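You operate a simulated robot arm through the tools that you are given. There is no shell and no other tool.

Carry out the task below with a simulated robot arm. There is one attempt and no reset: what you move stays moved.

JOB
Set the dial as the grey mat's label says and vacuum it clean.
Fine: nozzle back in its place, cleaner off. Set down upright: vacuum nozzle. What is to be rubbed or washed off counts as gone when no trace of it is left.

It is judged by the outcome, as a careful person would: the job done as asked, and still so three seconds after it is handed in. It fails if anything else is knocked over, pushed out of place, dropped, spilled or broken.

ROBOT AND FRAMES
A 7-joint arm with a two-finger parallel gripper, fixed in place. Base frame: the origin is on the floor under the middle of its stand, x ahead of it, y to its left, z up; the work surface is at about z = 0.56. Readings come in m, rad, newtons and seconds.
It reaches about 1.372 m from its shoulder. Its first joint turns from -2.601 to 2.601 rad. Payload 3.43 kg.
The tool frame sits at the grasp point between the pads (the TCP): z along the fingers, y along the line on which they close. The tips reach 0.03 m beyond it. Largest opening 0.094 m; finger width 0.028, thickness 0.01; the body of the gripper, 0.05 by 0.096 m, starts 0.055 m behind the TCP.
Orientation is that of the tool frame in the base frame, as a unit quaternion [w, x, y, z]. With the fingers straight down and closing along the base's y, the tool's x points along the base's -x, its y along +y and its z along -z.

CONTROLS
- The arm moves only by the tool nudge_tool. Its argument "moves" is a list of rows, each an object of numbers (a shift or turn left out is 0, a gripper value left out holds the last): "dx", "dy", "dz": the shift along the tool's x, y, z in mm; "rx", "ry", "rz": the turn, a rotation vector about the tool's x, y, z in rad; "gripper": the opening, from 0 (shut) to 1 (fully open). In form: [{"dx": .., "dy": .., "dz": .., "rx": .., "ry": .., "rz": .., "gripper": ..}, ...]. A call has 1 to 20 rows; each row is the pose to reach, as a shift and turn from the pose commanded when the call began, along the tool's axes at that moment. Rows are played at 5 a second. More than 0.05 m and 0.15 rad between two rows, or a gripper value outside its range, and nothing of the call is played. A pose out of reach is approached as far as the arm can. The call stops where the force on the tool passes 40 N (or 10 N more than at its start, if that is more) or the arm is blocked; 0.2 s more then pass. The fingers move at their own pace (about 0.045 m/s each) and stop on an object; they squeeze with about 43 N. The grip force told is the motor's: it shows also when the fingers shut on nothing. Time passes only in rows, and 0.2 s behind the last, so rows that repeat a pose let the fingers close. The reply holds the time, the measured pose of the TCP, the force on the tool along the base axes, the opening and the grip force, in the units named above and with some noise, with the torque about the TCP (base axes, N m) and any sound that the robot's microphone picked up, and new pictures: "show" is both (left out), scene, wrist or none.
- Cameras (640 x 400 px; columns grow to the right, rows downward): "scene" is fixed at [0.234, 0.4925, 1.3609]; the picture's right is [-0.18, -0.98, 0.00], its down [-0.48, 0.09, -0.87] and it looks along [0.86, -0.16, -0.49] (base axes); focal length 280 px, centre (320, 200). "wrist" rides on the gripper at [0.076, 0.014, -0.103] in the tool frame; the picture's right is [-0.18, 0.98, 0.00], its down [-0.75, -0.14, -0.64] and it looks along [-0.63, -0.12, 0.77] (tool axes); focal length 243 px, centre (320, 200). There is no depth. A picture from a camera that has moved, and an enlarged one, comes with that camera's place and axes in the base frame and with its lens. The place of the scene camera against the robot may be out by one fixed shift of up to 0.025 m in any direction.
- enlarge(camera, box): a new picture of the part [left, top, right, bottom] of that camera's present view, enlarged. No time passes.
- finish_job(): hands the job in; it is judged then, once.

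Nothing tells you positions but the pictures and the camera data. Unless the task says otherwise, let go and move clear before handing in.

The tools are called after "Call:" by a JSON object that holds its "op" and its "data". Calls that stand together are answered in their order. nudge_tool: Moves the arm, as the interface text tells. Its arguments: {"type":"object","properties":{"moves":{"type":"array","items":{"type":"object","properties":{"dx":{"type":"number"},"dy":{"type":"number"},"dz":{"type":"number"},"rx":{"type":"number"},"ry":{"type":"number"},"rz":{"type":"number"},"gripper":{"type":"number"}}}},"show":{"type":"string","enum":["both","scene","wrist","none"]}},"required":["moves"]} The other tools are called the same way: enlarge (camera, box) takes an enlarged picture of a part of a camera's view; finish_job () hands the job in.

At the start:

```text
clock: 0.0
tool_pos: [0.8339, 0.5295, 1.2529]
orientation: [0.003, -0.001, 1.0, 0.001]
force: [-0.1, 0.1, 0.0]
wrist_torque: [-0.02, -0.01, 0.02]
grip_width: 0.0943
finger_force: 0.0
```

scene: 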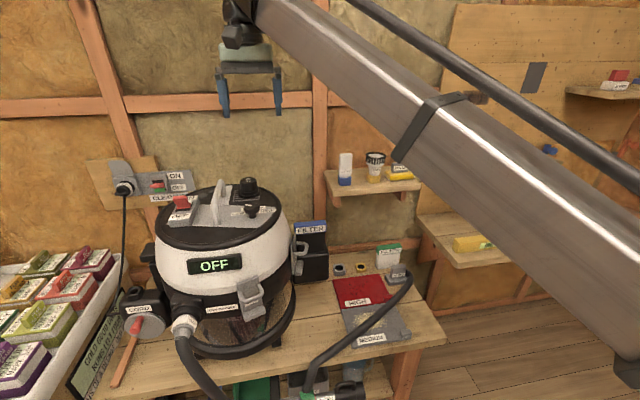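
wrist: 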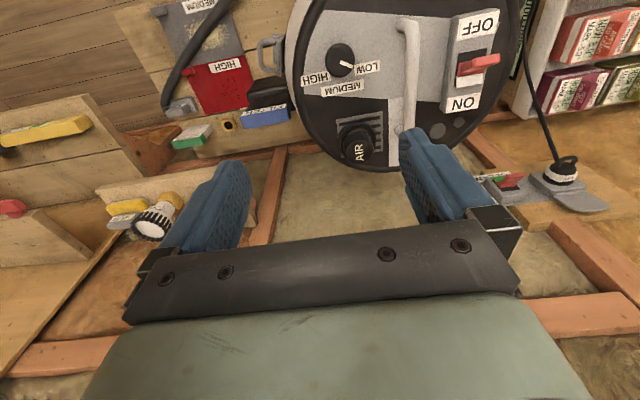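

I see a vacuum cleaner on a bench, displaying OFF, with a dial (LOW/MEDIUM/HIGH), an on/off rocker switch on its top, a red mat (HIGH) and a grey mat (MEDIUM), and a hose going to a nozzle. I'll take enlarged views first.

Call:
{"op": "enlarge", "data": {"camera": "scene", "box": [280, 220, 460, 400]}}

Call:
{"op": "enlarge", "data": {"camera": "wrist", "box": [270, 0, 550, 175]}}

Call:
{"op": "enlarge", "data": {"camera": "scene", "box": [80, 140, 320, 400]}}

Call:
{"op": "enlarge", "data": {"camera": "wrist", "box": [80, 0, 320, 200]}}

```text
2.22 times, centred on (370, 310) of scene
camera zoom: at [0.234, 0.4925, 1.3609], right [-0.18, -0.98, 0.0], down [-0.48, 0.09, -0.87], along [0.86, -0.16, -0.49], focal length 623 px, centre (209, -44)
```

zoom: 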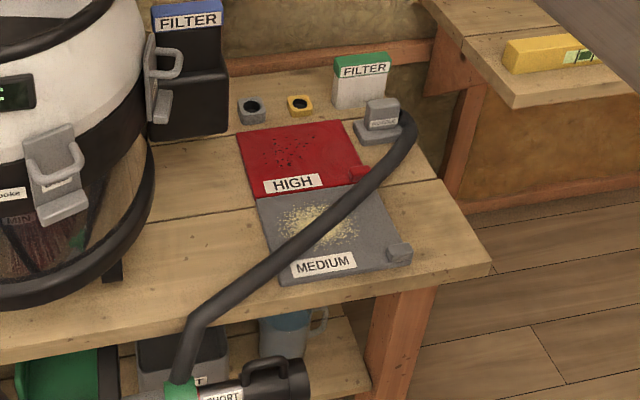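

```text
2.29 times, centred on (410, 88) of wrist
camera zoom: at [0.7572, 0.543, 1.3549], right [0.18, 0.98, 0.01], down [0.75, -0.14, 0.65], along [0.64, -0.12, -0.76], focal length 555 px, centre (114, 457)
```

zoom: 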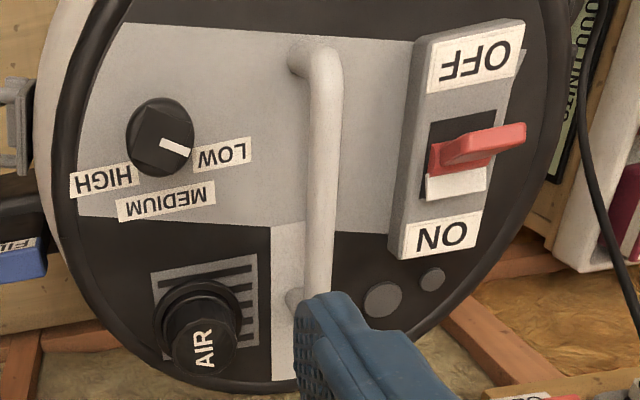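

```text
1.54 times, centred on (200, 270) of scene
camera zoom: at [0.234, 0.4925, 1.3609], right [-0.18, -0.98, 0.0], down [-0.48, 0.09, -0.87], along [0.86, -0.16, -0.49], focal length 432 px, centre (505, 92)
```

zoom: 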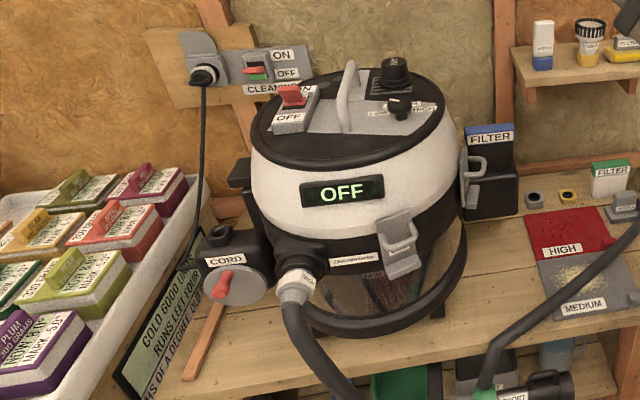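

```text
2.00 times, centred on (200, 100) of wrist
camera zoom: at [0.7572, 0.543, 1.3549], right [0.18, 0.98, 0.01], down [0.75, -0.14, 0.65], along [0.64, -0.12, -0.76], focal length 485 px, centre (560, 400)
```

zoom: 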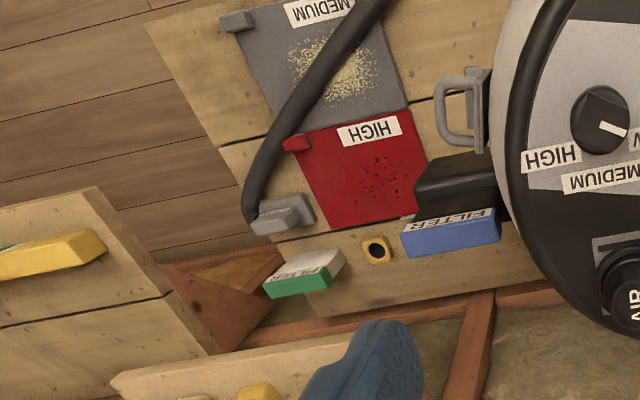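

The grey mat reads MEDIUM with yellowish dust on it. I'll look closer at the wall switch, the nozzle, the small labels and the hose fittings before moving.

Call:
{"op": "enlarge", "data": {"camera": "scene", "box": [80, 150, 200, 230]}}

Call:
{"op": "enlarge", "data": {"camera": "scene", "box": [330, 225, 440, 300]}}

Call:
{"op": "enlarge", "data": {"camera": "scene", "box": [110, 260, 300, 400]}}

Call:
{"op": "enlarge", "data": {"camera": "scene", "box": [160, 170, 290, 250]}}

Call:
{"op": "enlarge", "data": {"camera": "scene", "box": [270, 330, 390, 400]}}

Call:
{"op": "enlarge", "data": {"camera": "wrist", "box": [470, 130, 610, 220]}}

Call:
{"op": "enlarge", "data": {"camera": "scene", "box": [0, 240, 140, 400]}}

```text
5.00 times, centred on (140, 190) of scene
camera zoom: at [0.234, 0.4925, 1.3609], right [-0.18, -0.98, 0.0], down [-0.48, 0.09, -0.87], along [0.86, -0.16, -0.49], focal length 1402 px, centre (1220, 250)
```

zoom: 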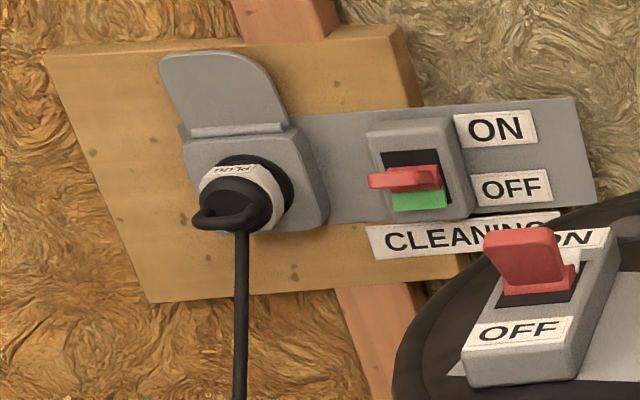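

```text
5.33 times, centred on (385, 262) of scene
camera zoom: at [0.234, 0.4925, 1.3609], right [-0.18, -0.98, 0.0], down [-0.48, 0.09, -0.87], along [0.86, -0.16, -0.49], focal length 1496 px, centre (-27, -133)
```

zoom: 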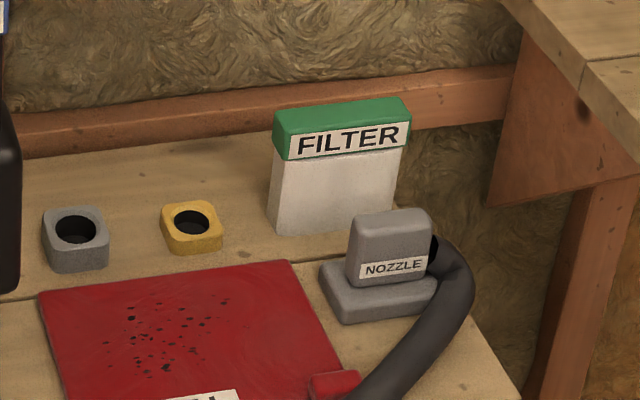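

```text
2.86 times, centred on (205, 330) of scene
camera zoom: at [0.234, 0.4925, 1.3609], right [-0.18, -0.98, 0.0], down [-0.48, 0.09, -0.87], along [0.86, -0.16, -0.49], focal length 801 px, centre (649, -171)
```

zoom: 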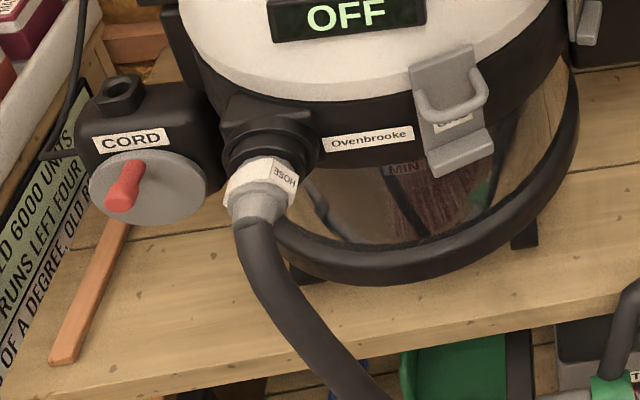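

```text
4.92 times, centred on (225, 210) of scene
camera zoom: at [0.234, 0.4925, 1.3609], right [-0.18, -0.98, 0.0], down [-0.48, 0.09, -0.87], along [0.86, -0.16, -0.49], focal length 1381 px, centre (788, 151)
```

zoom: 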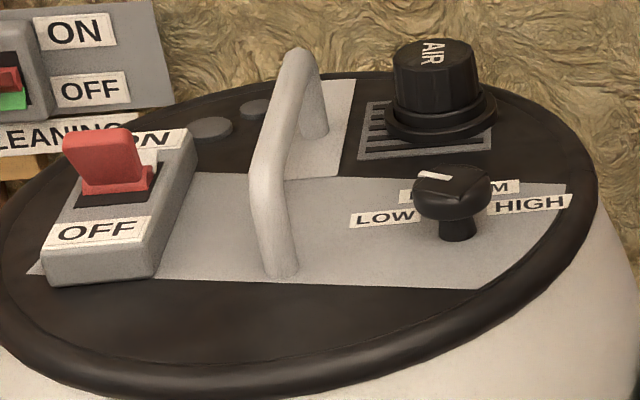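

```text
5.33 times, centred on (330, 365) of scene
camera zoom: at [0.234, 0.4925, 1.3609], right [-0.18, -0.98, 0.0], down [-0.48, 0.09, -0.87], along [0.86, -0.16, -0.49], focal length 1496 px, centre (267, -680)
```

zoom: 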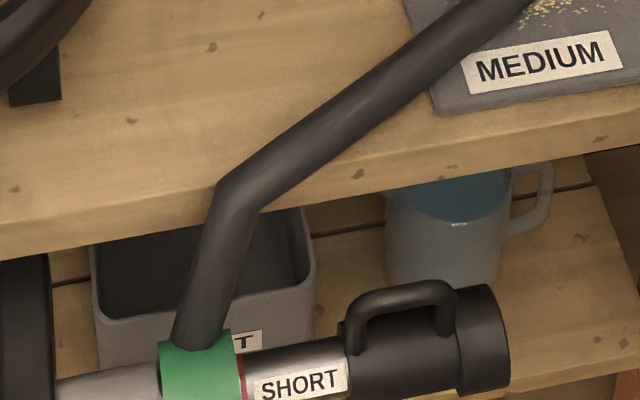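

```text
4.44 times, centred on (540, 175) of wrist
camera zoom: at [0.7572, 0.543, 1.3549], right [0.18, 0.98, 0.01], down [0.75, -0.14, 0.65], along [0.64, -0.12, -0.76], focal length 1078 px, centre (-658, 311)
```

zoom: 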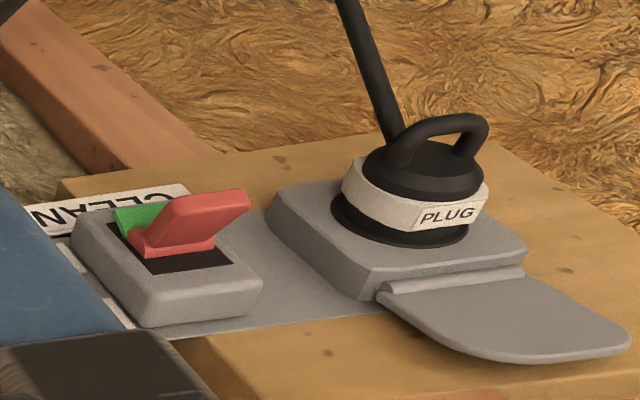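

```text
2.50 times, centred on (70, 320) of scene
camera zoom: at [0.234, 0.4925, 1.3609], right [-0.18, -0.98, 0.0], down [-0.48, 0.09, -0.87], along [0.86, -0.16, -0.49], focal length 701 px, centre (945, -100)
```

zoom: 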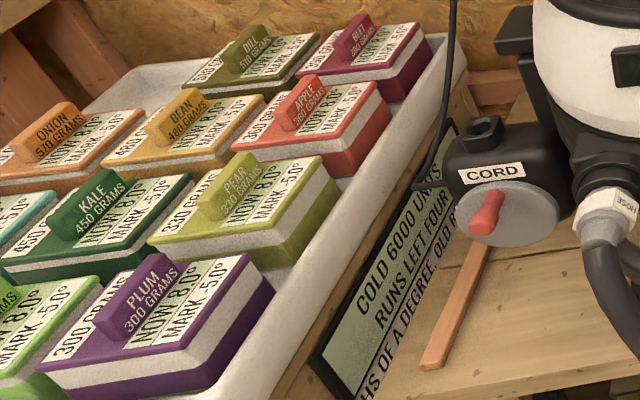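

The wall socket is on, with its green flag showing, and the cleaner's display is lit and reads OFF. I place the dial at about (0.825, 0.555, 1.016), so I'll descend above it for a closer look.

Call:
{"op": "nudge_tool", "data": {"moves": [{"dx": 3, "dy": 8, "dz": 40, "gripper": 0.6}, {"dx": 6, "dy": 16, "dz": 80}, {"dx": 9, "dy": 24, "dz": 115}, {"dx": 9, "dy": 24, "dz": 130}]}}

```text
clock: 1.0
tool_pos: [0.8261, 0.5534, 1.1214]
orientation: [0.003, 0.0, 1.0, 0.003]
force: [0.4, -0.3, 1.1]
wrist_torque: [0.01, 0.01, -0.03]
grip_width: 0.0566
finger_force: 0.1
camera wrist: at [0.7487, 0.5674, 1.225], right [0.18, 0.98, 0.0], down [0.75, -0.14, 0.65], along [0.64, -0.12, -0.76], focal length 243 px, centre (320, 200)
```

scene: 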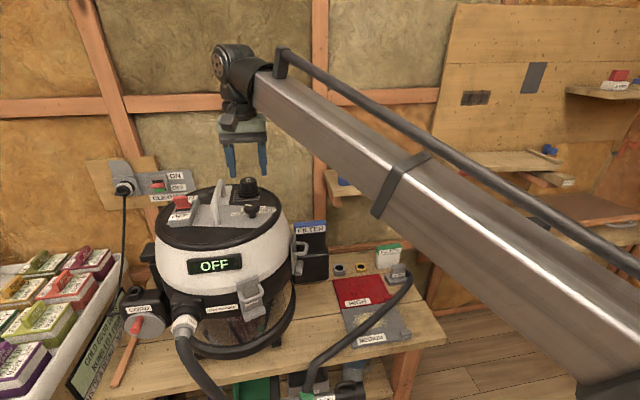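
wrist: 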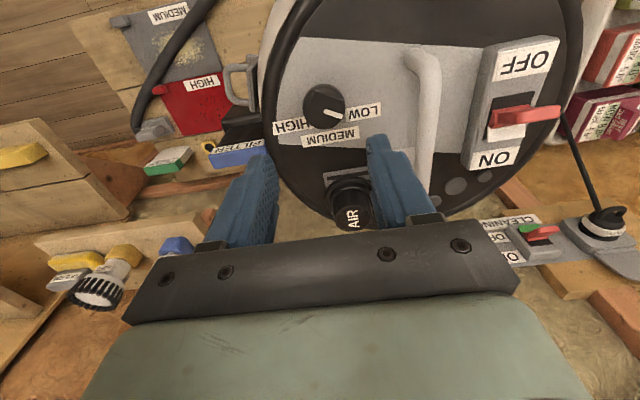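

The dial is now close enough for the wrist camera to show it in detail.

Call:
{"op": "enlarge", "data": {"camera": "wrist", "box": [260, 50, 420, 150]}}

Call:
{"op": "enlarge", "data": {"camera": "wrist", "box": [420, 20, 600, 180]}}

Call:
{"op": "enlarge", "data": {"camera": "scene", "box": [160, 130, 290, 250]}}

```text
4.00 times, centred on (340, 100) of wrist
camera zoom: at [0.7487, 0.5674, 1.225], right [0.18, 0.98, 0.0], down [0.75, -0.14, 0.65], along [0.64, -0.12, -0.76], focal length 970 px, centre (240, 600)
```

zoom: 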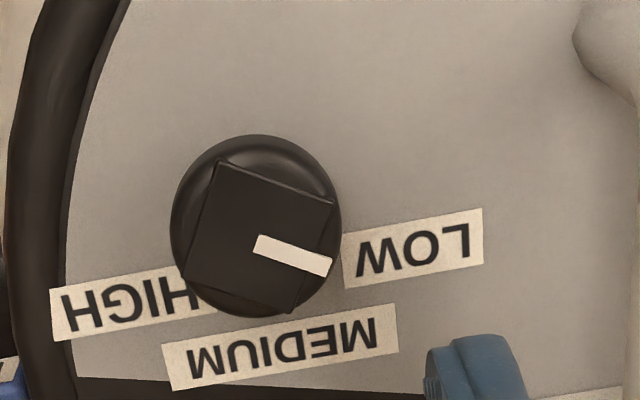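

```text
2.50 times, centred on (510, 100) of wrist
camera zoom: at [0.7487, 0.5674, 1.225], right [0.18, 0.98, 0.0], down [0.75, -0.14, 0.65], along [0.64, -0.12, -0.76], focal length 606 px, centre (-155, 450)
```

zoom: 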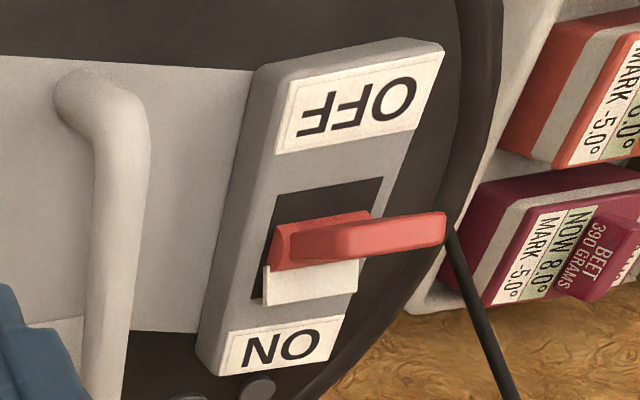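

```text
3.33 times, centred on (225, 190) of scene
camera zoom: at [0.234, 0.4925, 1.3609], right [-0.18, -0.98, 0.0], down [-0.48, 0.09, -0.87], along [0.86, -0.16, -0.49], focal length 935 px, centre (637, 233)
```

zoom: 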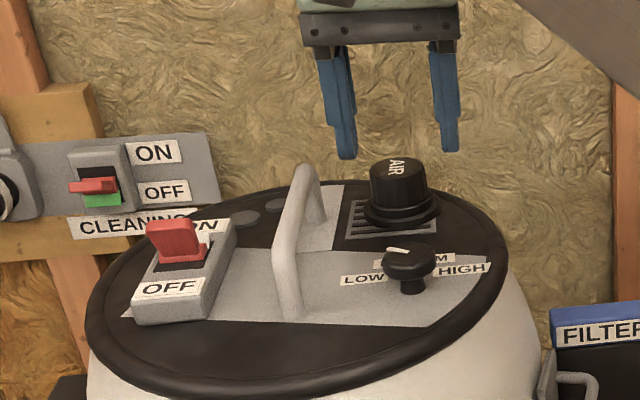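

The dial is a round cap about 43 mm across. Its pointer sits 60° to the left of straight ahead on LOW, MEDIUM is straight ahead, and HIGH is 60° to the right. I'll go a bit lower to fix its height.

Call:
{"op": "nudge_tool", "data": {"moves": [{"dx": 0, "dy": 1, "dz": 25, "gripper": 0.6}, {"dx": 0, "dy": 2, "dz": 50}, {"dx": 0, "dy": 2, "dz": 50}], "show": "wrist"}}

Call:
{"op": "enlarge", "data": {"camera": "wrist", "box": [240, 70, 420, 190]}}

Call:
{"op": "enlarge", "data": {"camera": "scene", "box": [190, 130, 300, 240]}}

```text
clock: 1.8
tool_pos: [0.8276, 0.5574, 1.0711]
orientation: [0.003, 0.0, 1.0, 0.002]
force: [-0.1, 0.5, -0.4]
wrist_torque: [0.04, 0.02, -0.02]
grip_width: 0.0565
finger_force: 0.1
camera wrist: at [0.7496, 0.5703, 1.1743], right [0.18, 0.98, 0.01], down [0.75, -0.14, 0.65], along [0.64, -0.11, -0.76], focal length 243 px, centre (320, 200)
```

wrist: 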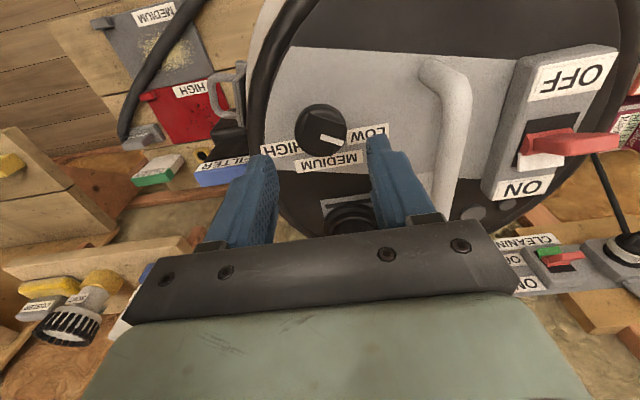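

```text
3.33 times, centred on (330, 130) of wrist
camera zoom: at [0.7496, 0.5703, 1.1743], right [0.18, 0.98, 0.01], down [0.75, -0.14, 0.65], along [0.64, -0.11, -0.76], focal length 809 px, centre (287, 433)
```

zoom: 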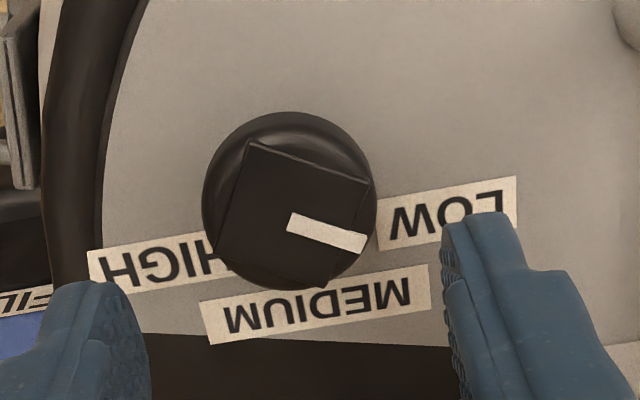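

```text
3.64 times, centred on (245, 185) of scene
camera zoom: at [0.234, 0.4925, 1.3609], right [-0.18, -0.98, 0.0], down [-0.48, 0.09, -0.87], along [0.86, -0.16, -0.49], focal length 1020 px, centre (593, 254)
```

zoom: 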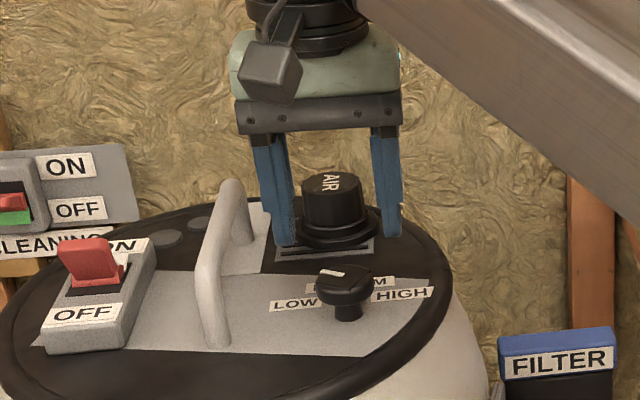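

The cap centre comes out at about (0.827, 0.556) with its top near z 1.003. I'll pre-rotate 30° counter-clockwise and descend around the cap.

Call:
{"op": "nudge_tool", "data": {"moves": [{"dx": 1, "dy": -1, "dz": 0, "rz": -0.13, "gripper": 0.65}, {"dx": 1, "dy": -1, "dz": 5, "rz": -0.26}, {"dx": 1, "dy": -1, "dz": 15, "rz": -0.39}, {"dx": 1, "dy": -1, "dz": 30, "rz": -0.52}, {"dx": 1, "dy": -1, "dz": 45, "rz": -0.52}, {"dx": 1, "dy": -1, "dz": 54, "rz": -0.52}]}}

Call:
{"op": "enlarge", "data": {"camera": "wrist", "box": [240, 100, 420, 220]}}

Call:
{"op": "enlarge", "data": {"camera": "scene", "box": [190, 130, 300, 240]}}

```text
clock: 3.2
tool_pos: [0.827, 0.5557, 1.0168]
orientation: [0.004, -0.258, 0.966, 0.001]
force: [-0.3, -0.3, 0.2]
wrist_torque: [0.01, 0.04, 0.02]
grip_width: 0.061
finger_force: 0.0
camera wrist: at [0.752, 0.5296, 1.1205], right [-0.33, 0.94, 0.0], down [0.72, 0.25, 0.65], along [0.61, 0.21, -0.76], focal length 243 px, centre (320, 200)
```

scene: 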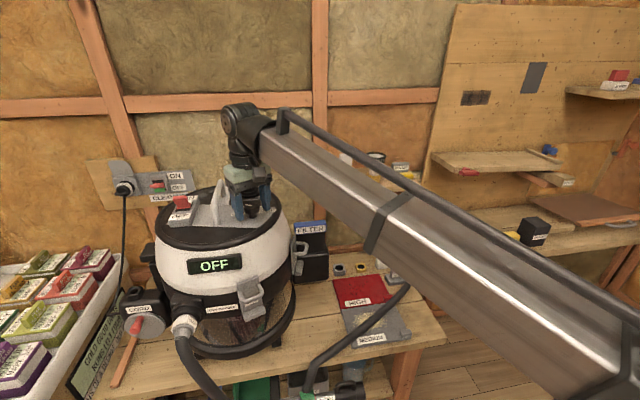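
wrist: 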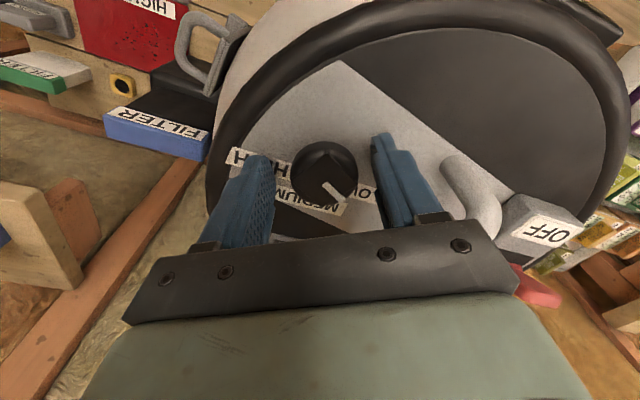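

```text
3.33 times, centred on (330, 160) of wrist
camera zoom: at [0.752, 0.5296, 1.1205], right [-0.33, 0.94, 0.0], down [0.72, 0.25, 0.65], along [0.61, 0.21, -0.76], focal length 809 px, centre (287, 333)
```

zoom: 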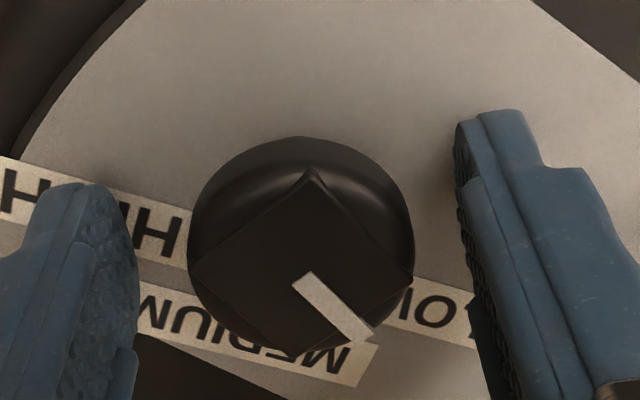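

```text
3.64 times, centred on (245, 185) of scene
camera zoom: at [0.234, 0.4925, 1.3609], right [-0.18, -0.98, 0.0], down [-0.48, 0.09, -0.87], along [0.86, -0.16, -0.49], focal length 1020 px, centre (593, 254)
```

zoom: 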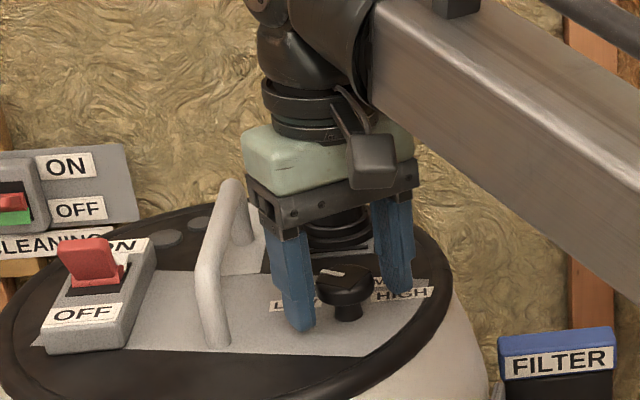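

The fingers straddle the dial cap, so I'll close on it now.

Call:
{"op": "nudge_tool", "data": {"moves": [{"gripper": 0.5}, {"gripper": 0.42}, {"gripper": 0.36}, {"gripper": 0.36}, {"gripper": 0.36}]}}

Call:
{"op": "enlarge", "data": {"camera": "wrist", "box": [240, 100, 420, 220]}}

```text
clock: 4.4
tool_pos: [0.8254, 0.556, 1.0188]
orientation: [0.003, -0.258, 0.966, 0.002]
force: [-4.7, 10.8, 0.5]
wrist_torque: [0.14, 0.06, 0.02]
grip_width: 0.0403
finger_force: 6.1
camera wrist: at [0.7517, 0.5305, 1.1205], right [-0.33, 0.94, 0.0], down [0.72, 0.25, 0.65], along [0.61, 0.21, -0.76], focal length 243 px, centre (320, 200)
```

scene: 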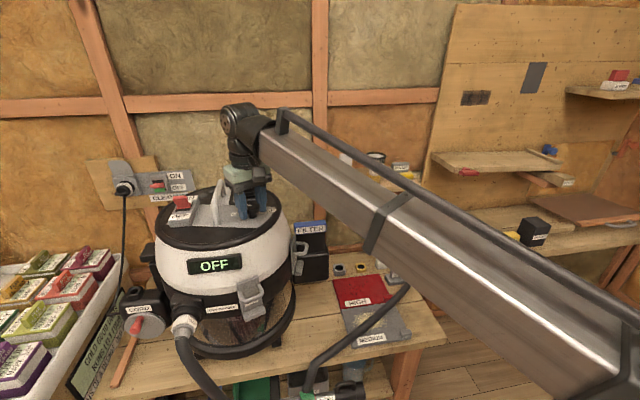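
wrist: 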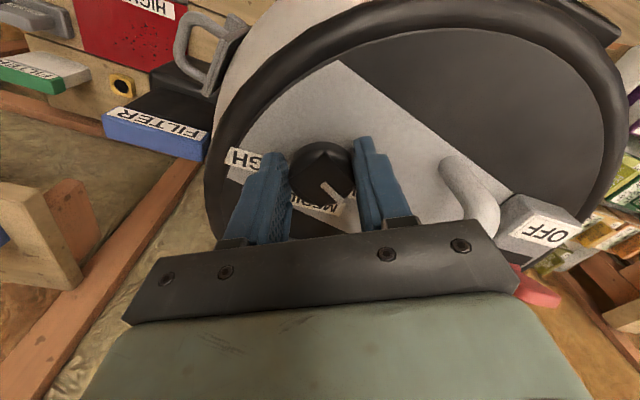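

```text
3.33 times, centred on (330, 160) of wrist
camera zoom: at [0.7517, 0.5305, 1.1205], right [-0.33, 0.94, 0.0], down [0.72, 0.25, 0.65], along [0.61, 0.21, -0.76], focal length 809 px, centre (287, 333)
```

zoom: 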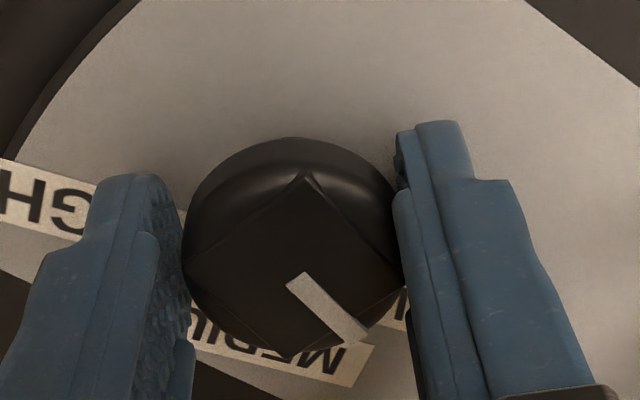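

One finger is bearing slightly harder on the cap. I'll shift 1 mm to centre it and close fully before turning.

Call:
{"op": "nudge_tool", "data": {"moves": [{"dy": 1, "gripper": 0.34}, {"dy": 1, "gripper": 0.3}, {"dy": 1, "gripper": 0.3}], "show": "none"}}

```text
clock: 5.2
tool_pos: [0.825, 0.5584, 1.0184]
orientation: [0.003, -0.257, 0.966, 0.002]
force: [-3.0, 17.6, -0.5]
wrist_torque: [0.33, -0.02, 0.01]
grip_width: 0.0372
finger_force: 42.2
```

Call:
{"op": "nudge_tool", "data": {"moves": [{"dy": 1, "dx": -0.4, "gripper": 0.3}, {"dy": 2, "dx": -0.8, "gripper": 0.3}], "show": "none"}}

```text
clock: 5.8
tool_pos: [0.8247, 0.5574, 1.0178]
orientation: [0.004, -0.257, 0.966, 0.001]
force: [-5.2, 7.4, -0.3]
wrist_torque: [0.78, -0.6, 0.0]
grip_width: 0.0372
finger_force: 43.0
```

Call:
{"op": "nudge_tool", "data": {"moves": [{"dy": 1, "gripper": 0.3}, {"dy": 1.5, "gripper": 0.3}], "show": "none"}}

```text
clock: 6.4
tool_pos: [0.8239, 0.5577, 1.0186]
orientation: [0.004, -0.256, 0.967, 0.001]
force: [0.1, -3.4, -0.4]
wrist_torque: [0.01, 0.12, 0.02]
grip_width: 0.0374
finger_force: 43.3
```

The grip is centred with almost no side load. I'll turn 60° clockwise, from LOW to MEDIUM.

Call:
{"op": "nudge_tool", "data": {"moves": [{"rz": 0.13, "gripper": 0.3}, {"rz": 0.26}, {"rz": 0.39}, {"rz": 0.52}, {"rz": 0.65}, {"rz": 0.78}, {"rz": 0.91}, {"rz": 1.0}, {"rz": 1.047}, {"rz": 1.047}]}}

Call:
{"op": "enlarge", "data": {"camera": "wrist", "box": [240, 100, 420, 220]}}

Call:
{"op": "enlarge", "data": {"camera": "scene", "box": [160, 150, 300, 290]}}

```text
clock: 8.6
tool_pos: [0.8239, 0.5592, 1.018]
orientation: [0.003, 0.261, 0.965, 0.002]
force: [3.0, -23.8, -0.9]
wrist_torque: [-0.48, -0.33, -0.01]
grip_width: 0.0371
finger_force: 43.2
camera wrist: at [0.7653, 0.6085, 1.1208], right [0.66, 0.76, 0.01], down [0.57, -0.5, 0.65], along [0.49, -0.42, -0.76], focal length 243 px, centre (320, 200)
```

scene: 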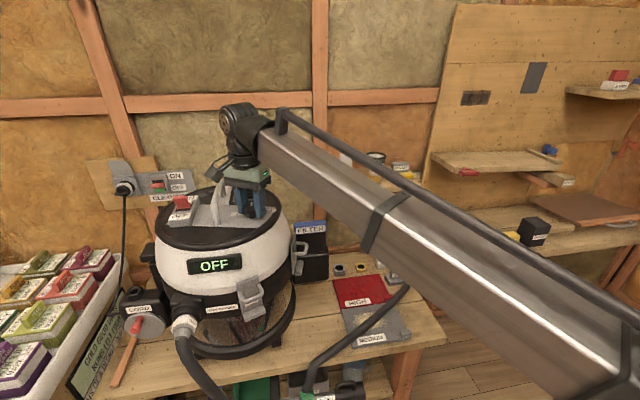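
wrist: 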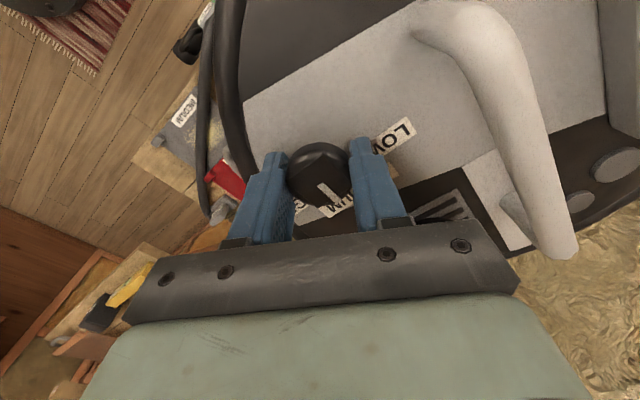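

```text
3.33 times, centred on (330, 160) of wrist
camera zoom: at [0.7653, 0.6085, 1.1208], right [0.66, 0.76, 0.01], down [0.57, -0.5, 0.65], along [0.49, -0.42, -0.76], focal length 809 px, centre (287, 333)
```

zoom: 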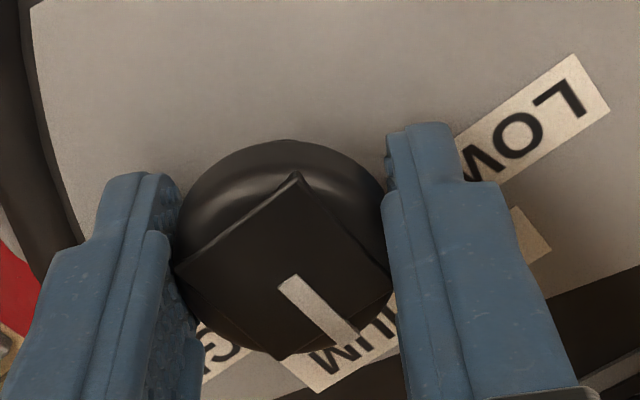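

```text
2.86 times, centred on (230, 220) of scene
camera zoom: at [0.234, 0.4925, 1.3609], right [-0.18, -0.98, 0.0], down [-0.48, 0.09, -0.87], along [0.86, -0.16, -0.49], focal length 801 px, centre (577, 143)
```

zoom: 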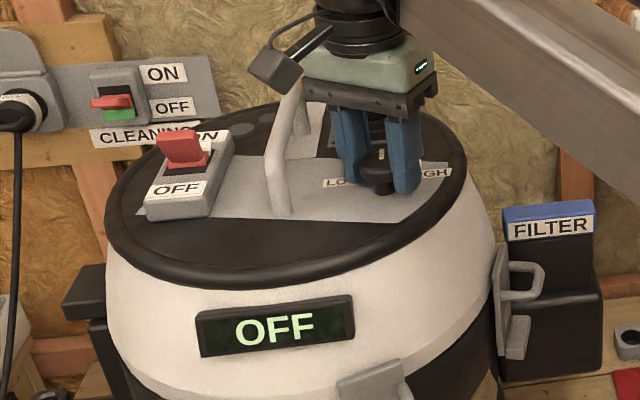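

The pointer now points straight ahead at MEDIUM. I'll take off the side load and release the cap.

Call:
{"op": "nudge_tool", "data": {"moves": [{"dx": -0.6, "dy": -1.1, "gripper": 0.3}, {"dx": -1.2, "dy": -2.1, "gripper": 0.3}], "show": "none"}}

```text
clock: 9.2
tool_pos: [0.8244, 0.5586, 1.0193]
orientation: [0.003, 0.261, 0.965, 0.004]
force: [2.5, -9.7, 0.3]
wrist_torque: [-0.77, -0.99, -0.01]
grip_width: 0.0373
finger_force: 43.1
```

Call:
{"op": "nudge_tool", "data": {"moves": [{"dx": -0.4, "dy": -0.8, "gripper": 0.35}, {"dx": -0.4, "dy": -0.8, "gripper": 0.5}, {"dx": -0.4, "dy": -0.8, "gripper": 0.62}, {"dx": -0.4, "dy": -0.8, "gripper": 0.62}, {"dz": -20, "dy": -0.8}, {"dz": -50, "dy": -0.8}, {"dz": -90}, {"dz": -130}]}}

Call:
{"op": "enlarge", "data": {"camera": "scene", "box": [160, 150, 300, 290]}}

Call:
{"op": "enlarge", "data": {"camera": "wrist", "box": [240, 50, 420, 170]}}

```text
clock: 11.0
tool_pos: [0.8262, 0.5557, 1.1482]
orientation: [0.003, 0.259, 0.966, 0.003]
force: [-0.2, -0.3, -0.4]
wrist_torque: [-0.03, 0.04, 0.02]
grip_width: 0.0581
finger_force: 0.1
camera wrist: at [0.7667, 0.6058, 1.2512], right [0.65, 0.76, 0.01], down [0.58, -0.5, 0.64], along [0.49, -0.42, -0.77], focal length 243 px, centre (320, 200)
```

scene: 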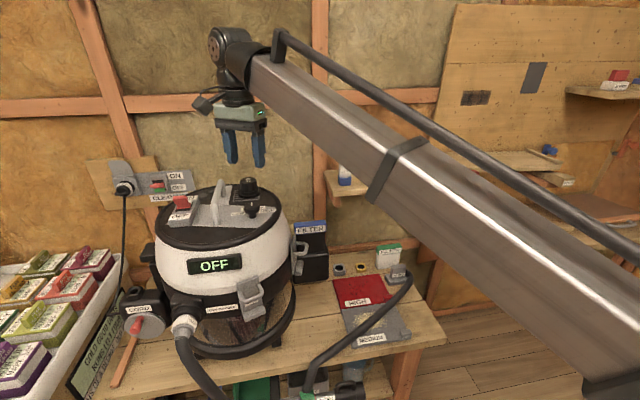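
wrist: 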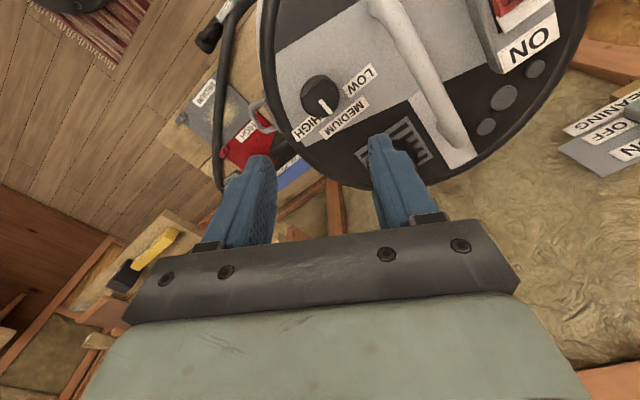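

```text
2.86 times, centred on (230, 220) of scene
camera zoom: at [0.234, 0.4925, 1.3609], right [-0.18, -0.98, 0.0], down [-0.48, 0.09, -0.87], along [0.86, -0.16, -0.49], focal length 801 px, centre (577, 143)
```

zoom: 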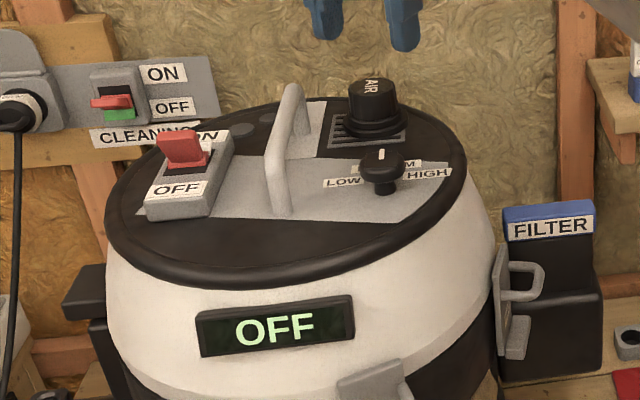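

```text
3.33 times, centred on (330, 110) of wrist
camera zoom: at [0.7667, 0.6058, 1.2512], right [0.65, 0.76, 0.01], down [0.58, -0.5, 0.64], along [0.49, -0.42, -0.77], focal length 809 px, centre (287, 500)
```

zoom: 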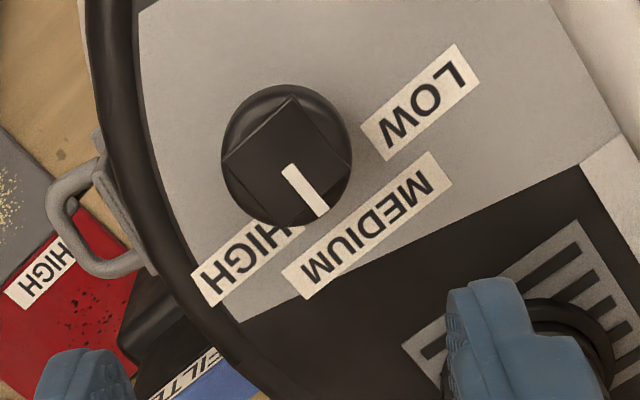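

The pointer rests on MEDIUM. Next is the cleaner's switch, so I'll square the gripper up, close the fingers and move over the red lever.

Call:
{"op": "nudge_tool", "data": {"moves": [{"rz": -0.13, "dz": -5, "gripper": 0.0}, {"rz": -0.26, "dz": -10, "dx": 15, "dy": 26}, {"rz": -0.39, "dz": -10, "dx": 35, "dy": 60}, {"rz": -0.52, "dz": -10, "dx": 55, "dy": 94}, {"rz": -0.52, "dz": -10, "dx": 75, "dy": 120}, {"rz": -0.52, "dz": -10, "dx": 90, "dy": 125}, {"rz": -0.52, "dz": -10, "dx": 105, "dy": 125}]}}

Call:
{"op": "enlarge", "data": {"camera": "wrist", "box": [220, 40, 460, 200]}}

```text
clock: 12.6
tool_pos: [0.7979, 0.7183, 1.16]
orientation: [0.004, 0.004, 1.0, 0.003]
force: [0.6, -0.1, -1.0]
wrist_torque: [-0.04, 0.04, -0.03]
grip_width: 0.0
finger_force: 32.8
camera wrist: at [0.7204, 0.732, 1.2621], right [0.19, 0.98, 0.01], down [0.75, -0.15, 0.65], along [0.63, -0.12, -0.76], focal length 243 px, centre (320, 200)
```

scene: 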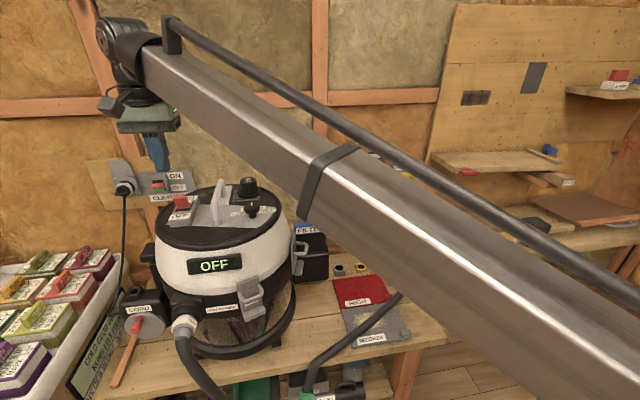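
wrist: 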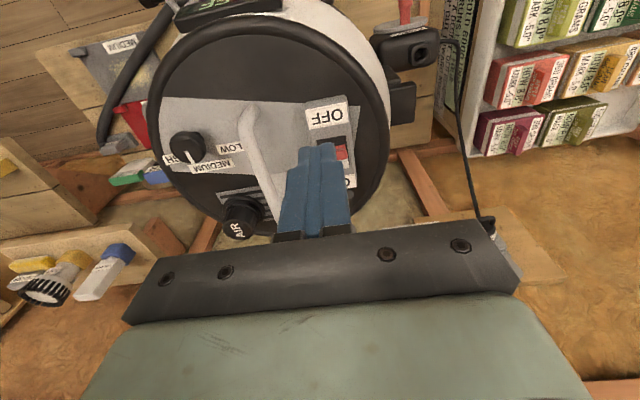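

```text
2.50 times, centred on (340, 120) of wrist
camera zoom: at [0.7204, 0.732, 1.2621], right [0.19, 0.98, 0.01], down [0.75, -0.15, 0.65], along [0.63, -0.12, -0.76], focal length 606 px, centre (270, 400)
```

zoom: 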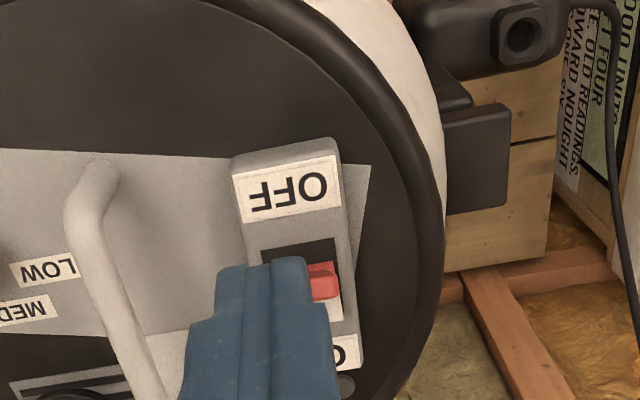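

The closed fingers hide the lever, so I'll open the gripper briefly to look between them.

Call:
{"op": "nudge_tool", "data": {"moves": [{"gripper": 0.5}, {"gripper": 1.0}, {"gripper": 1.0}, {"gripper": 1.0}, {"gripper": 1.0}], "show": "wrist"}}

Call:
{"op": "enlarge", "data": {"camera": "wrist", "box": [260, 80, 400, 190]}}

```text
clock: 13.8
tool_pos: [0.7976, 0.718, 1.1603]
orientation: [0.002, 0.004, 1.0, 0.002]
force: [1.5, -0.1, -0.4]
wrist_torque: [0.01, 0.02, 0.0]
grip_width: 0.0939
finger_force: 0.1
camera wrist: at [0.7206, 0.7319, 1.2621], right [0.19, 0.98, 0.01], down [0.75, -0.15, 0.65], along [0.63, -0.12, -0.76], focal length 243 px, centre (320, 200)
```

wrist: 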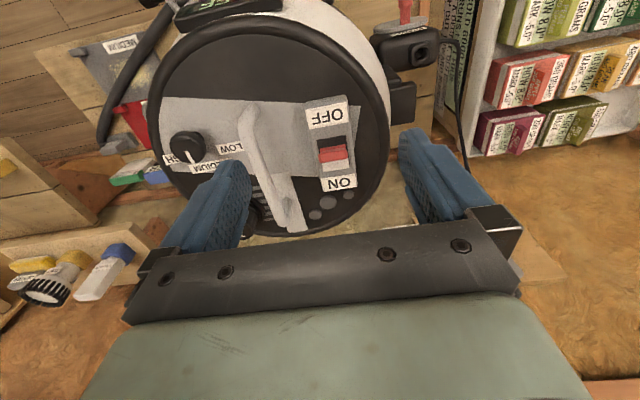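

```text
3.64 times, centred on (330, 135) of wrist
camera zoom: at [0.7206, 0.7319, 1.2621], right [0.19, 0.98, 0.01], down [0.75, -0.15, 0.65], along [0.63, -0.12, -0.76], focal length 882 px, centre (284, 436)
```

zoom: 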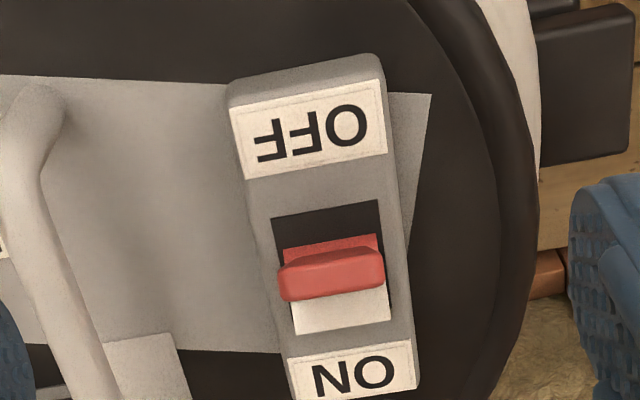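

The lever top is at about (0.845, 0.723, 1.05), leaning toward OFF, and is hinged near x 0.868. I'll bring the closed fingers down on its near side and push it toward ON.

Call:
{"op": "nudge_tool", "data": {"moves": [{"dx": -5, "dy": 4, "dz": 10, "gripper": 0.5}, {"dx": -10, "dy": 4.5, "dz": 25, "gripper": 0.0}, {"dx": -13, "dy": 4.5, "dz": 45, "gripper": 0.0}, {"dx": -13, "dy": 4.5, "dz": 70, "gripper": 0.0}, {"dx": -13, "dy": 4.5, "dz": 90, "gripper": 0.0}, {"dx": -13, "dy": 4.5, "dz": 100, "gripper": 0.0}]}}

Call:
{"op": "enlarge", "data": {"camera": "scene", "box": [130, 130, 270, 240]}}

Call:
{"op": "enlarge", "data": {"camera": "wrist", "box": [260, 80, 400, 190]}}

```text
clock: 15.2
tool_pos: [0.8092, 0.7221, 1.0602]
orientation: [0.003, 0.003, 1.0, 0.002]
force: [0.3, -1.4, 1.4]
wrist_torque: [-0.01, 0.05, 0.0]
grip_width: 0.0
finger_force: 24.8
camera wrist: at [0.7326, 0.7363, 1.1622], right [0.19, 0.98, 0.01], down [0.75, -0.15, 0.65], along [0.64, -0.12, -0.76], focal length 243 px, centre (320, 200)
```

scene: 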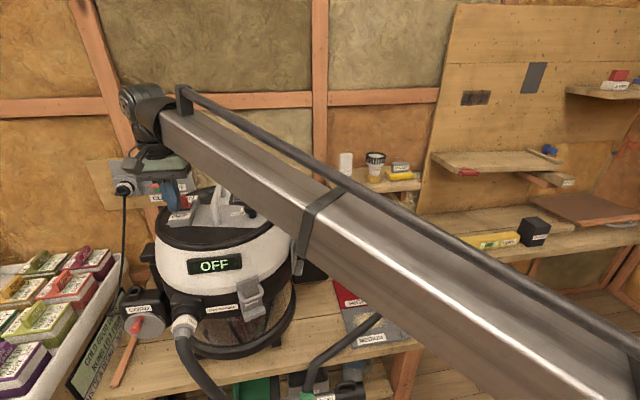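
wrist: 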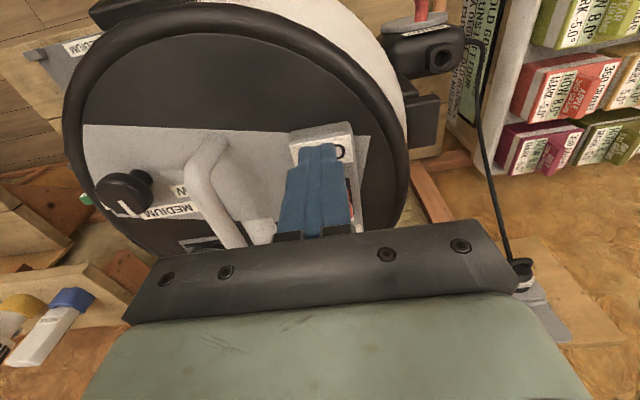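

```text
3.64 times, centred on (200, 185) of scene
camera zoom: at [0.234, 0.4925, 1.3609], right [-0.18, -0.98, 0.0], down [-0.48, 0.09, -0.87], along [0.86, -0.16, -0.49], focal length 1020 px, centre (756, 254)
```

zoom: 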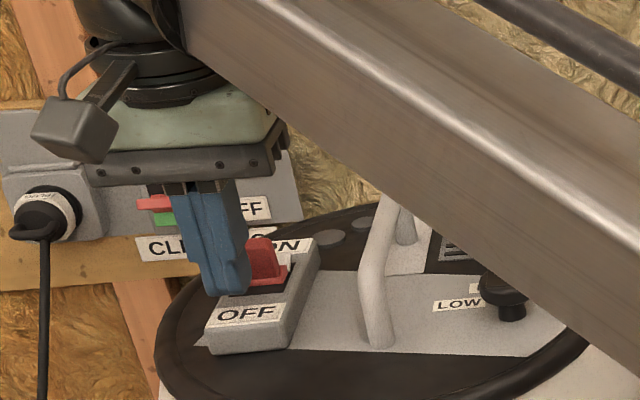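

```text
3.64 times, centred on (330, 135) of wrist
camera zoom: at [0.7326, 0.7363, 1.1622], right [0.19, 0.98, 0.01], down [0.75, -0.15, 0.65], along [0.64, -0.12, -0.76], focal length 882 px, centre (284, 436)
```

zoom: 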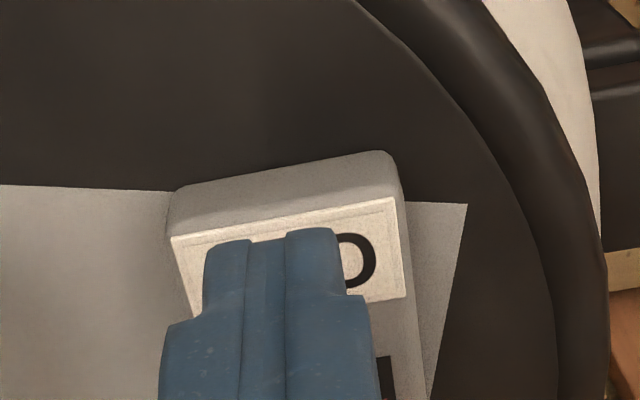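

Call:
{"op": "nudge_tool", "data": {"moves": [{"dx": -10, "dy": 1}, {"dx": -20, "dy": 1}, {"dx": -28, "dy": 1}, {"dx": -36, "dy": 1}, {"dx": -44, "dy": 1}, {"dx": -50, "dy": 1}]}}

Call:
{"op": "enlarge", "data": {"camera": "scene", "box": [130, 130, 270, 240]}}

```text
clock: 16.6
tool_pos: [0.8556, 0.7234, 1.0601]
orientation: [0.002, 0.003, 1.0, 0.001]
force: [-13.2, 0.0, 0.3]
wrist_torque: [-0.05, 0.41, 0.01]
grip_width: 0.0
finger_force: 33.0
camera wrist: at [0.7799, 0.7381, 1.1628], right [0.19, 0.98, 0.0], down [0.75, -0.15, 0.64], along [0.63, -0.12, -0.77], focal length 243 px, centre (320, 200)
```

scene: 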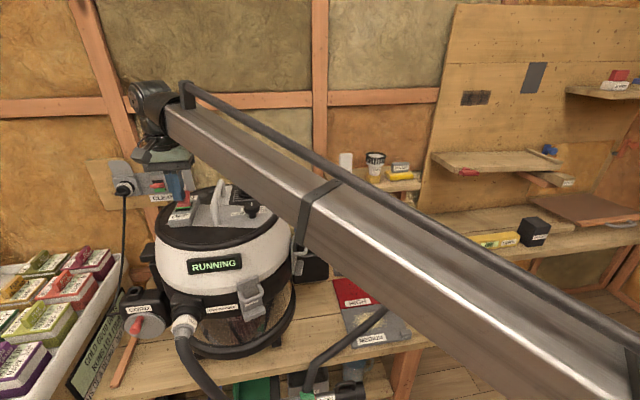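
wrist: 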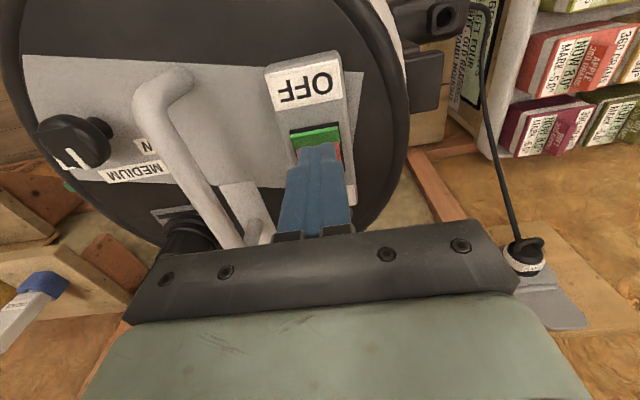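

```text
3.64 times, centred on (200, 185) of scene
camera zoom: at [0.234, 0.4925, 1.3609], right [-0.18, -0.98, 0.0], down [-0.48, 0.09, -0.87], along [0.86, -0.16, -0.49], focal length 1020 px, centre (756, 254)
```

zoom: 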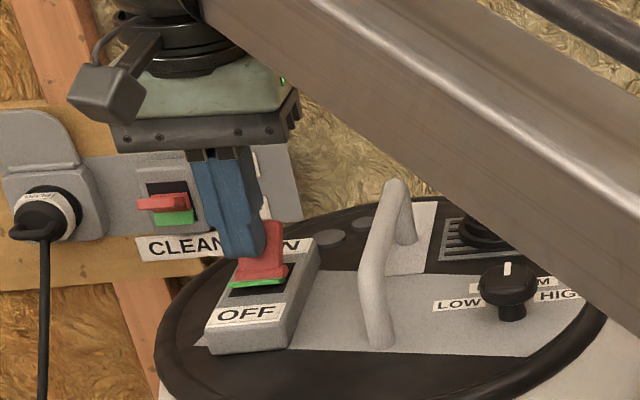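

The display says RUNNING. I'll back off, rise, and move across toward the nozzle for a closer look.

Call:
{"op": "nudge_tool", "data": {"moves": [{"dx": 15}, {"dx": 20, "dz": -40}, {"dx": 20, "dz": -85}, {"dx": 20, "dz": -130}, {"dx": 15, "dy": -40, "dz": -150}, {"dx": 10, "dy": -88, "dz": -150}, {"dx": 5, "dy": -136, "dz": -150}, {"dx": 0, "dy": -184, "dz": -150}, {"dx": 0, "dy": -232, "dz": -150}, {"dx": 0, "dy": -280, "dz": -140}, {"dx": 0, "dy": -328, "dz": -130}, {"dx": 0, "dy": -375, "dz": -115}, {"dx": 0, "dy": -420, "dz": -95}, {"dx": 0, "dy": -465, "dz": -75}, {"dx": 0, "dy": -510, "dz": -55}, {"dx": 0, "dy": -550, "dz": -30}, {"dx": 0, "dy": -585, "dz": 0, "gripper": 0.9}]}}

```text
clock: 20.2
tool_pos: [0.8527, 0.1371, 1.0563]
orientation: [0.003, 0.004, 1.0, 0.001]
force: [0.6, 0.4, 0.1]
wrist_torque: [0.03, -0.01, 0.01]
grip_width: 0.0325
finger_force: 0.1
camera wrist: at [0.7754, 0.1512, 1.1583], right [0.19, 0.98, 0.01], down [0.75, -0.15, 0.65], along [0.64, -0.12, -0.76], focal length 243 px, centre (320, 200)
```

scene: 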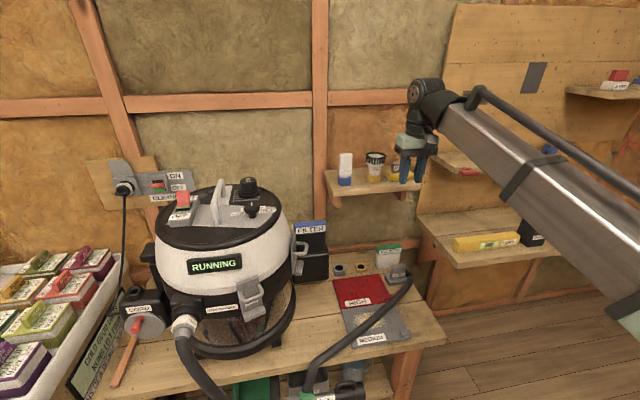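
wrist: 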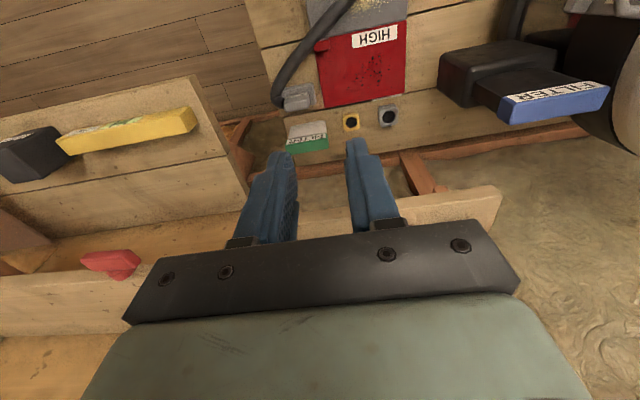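

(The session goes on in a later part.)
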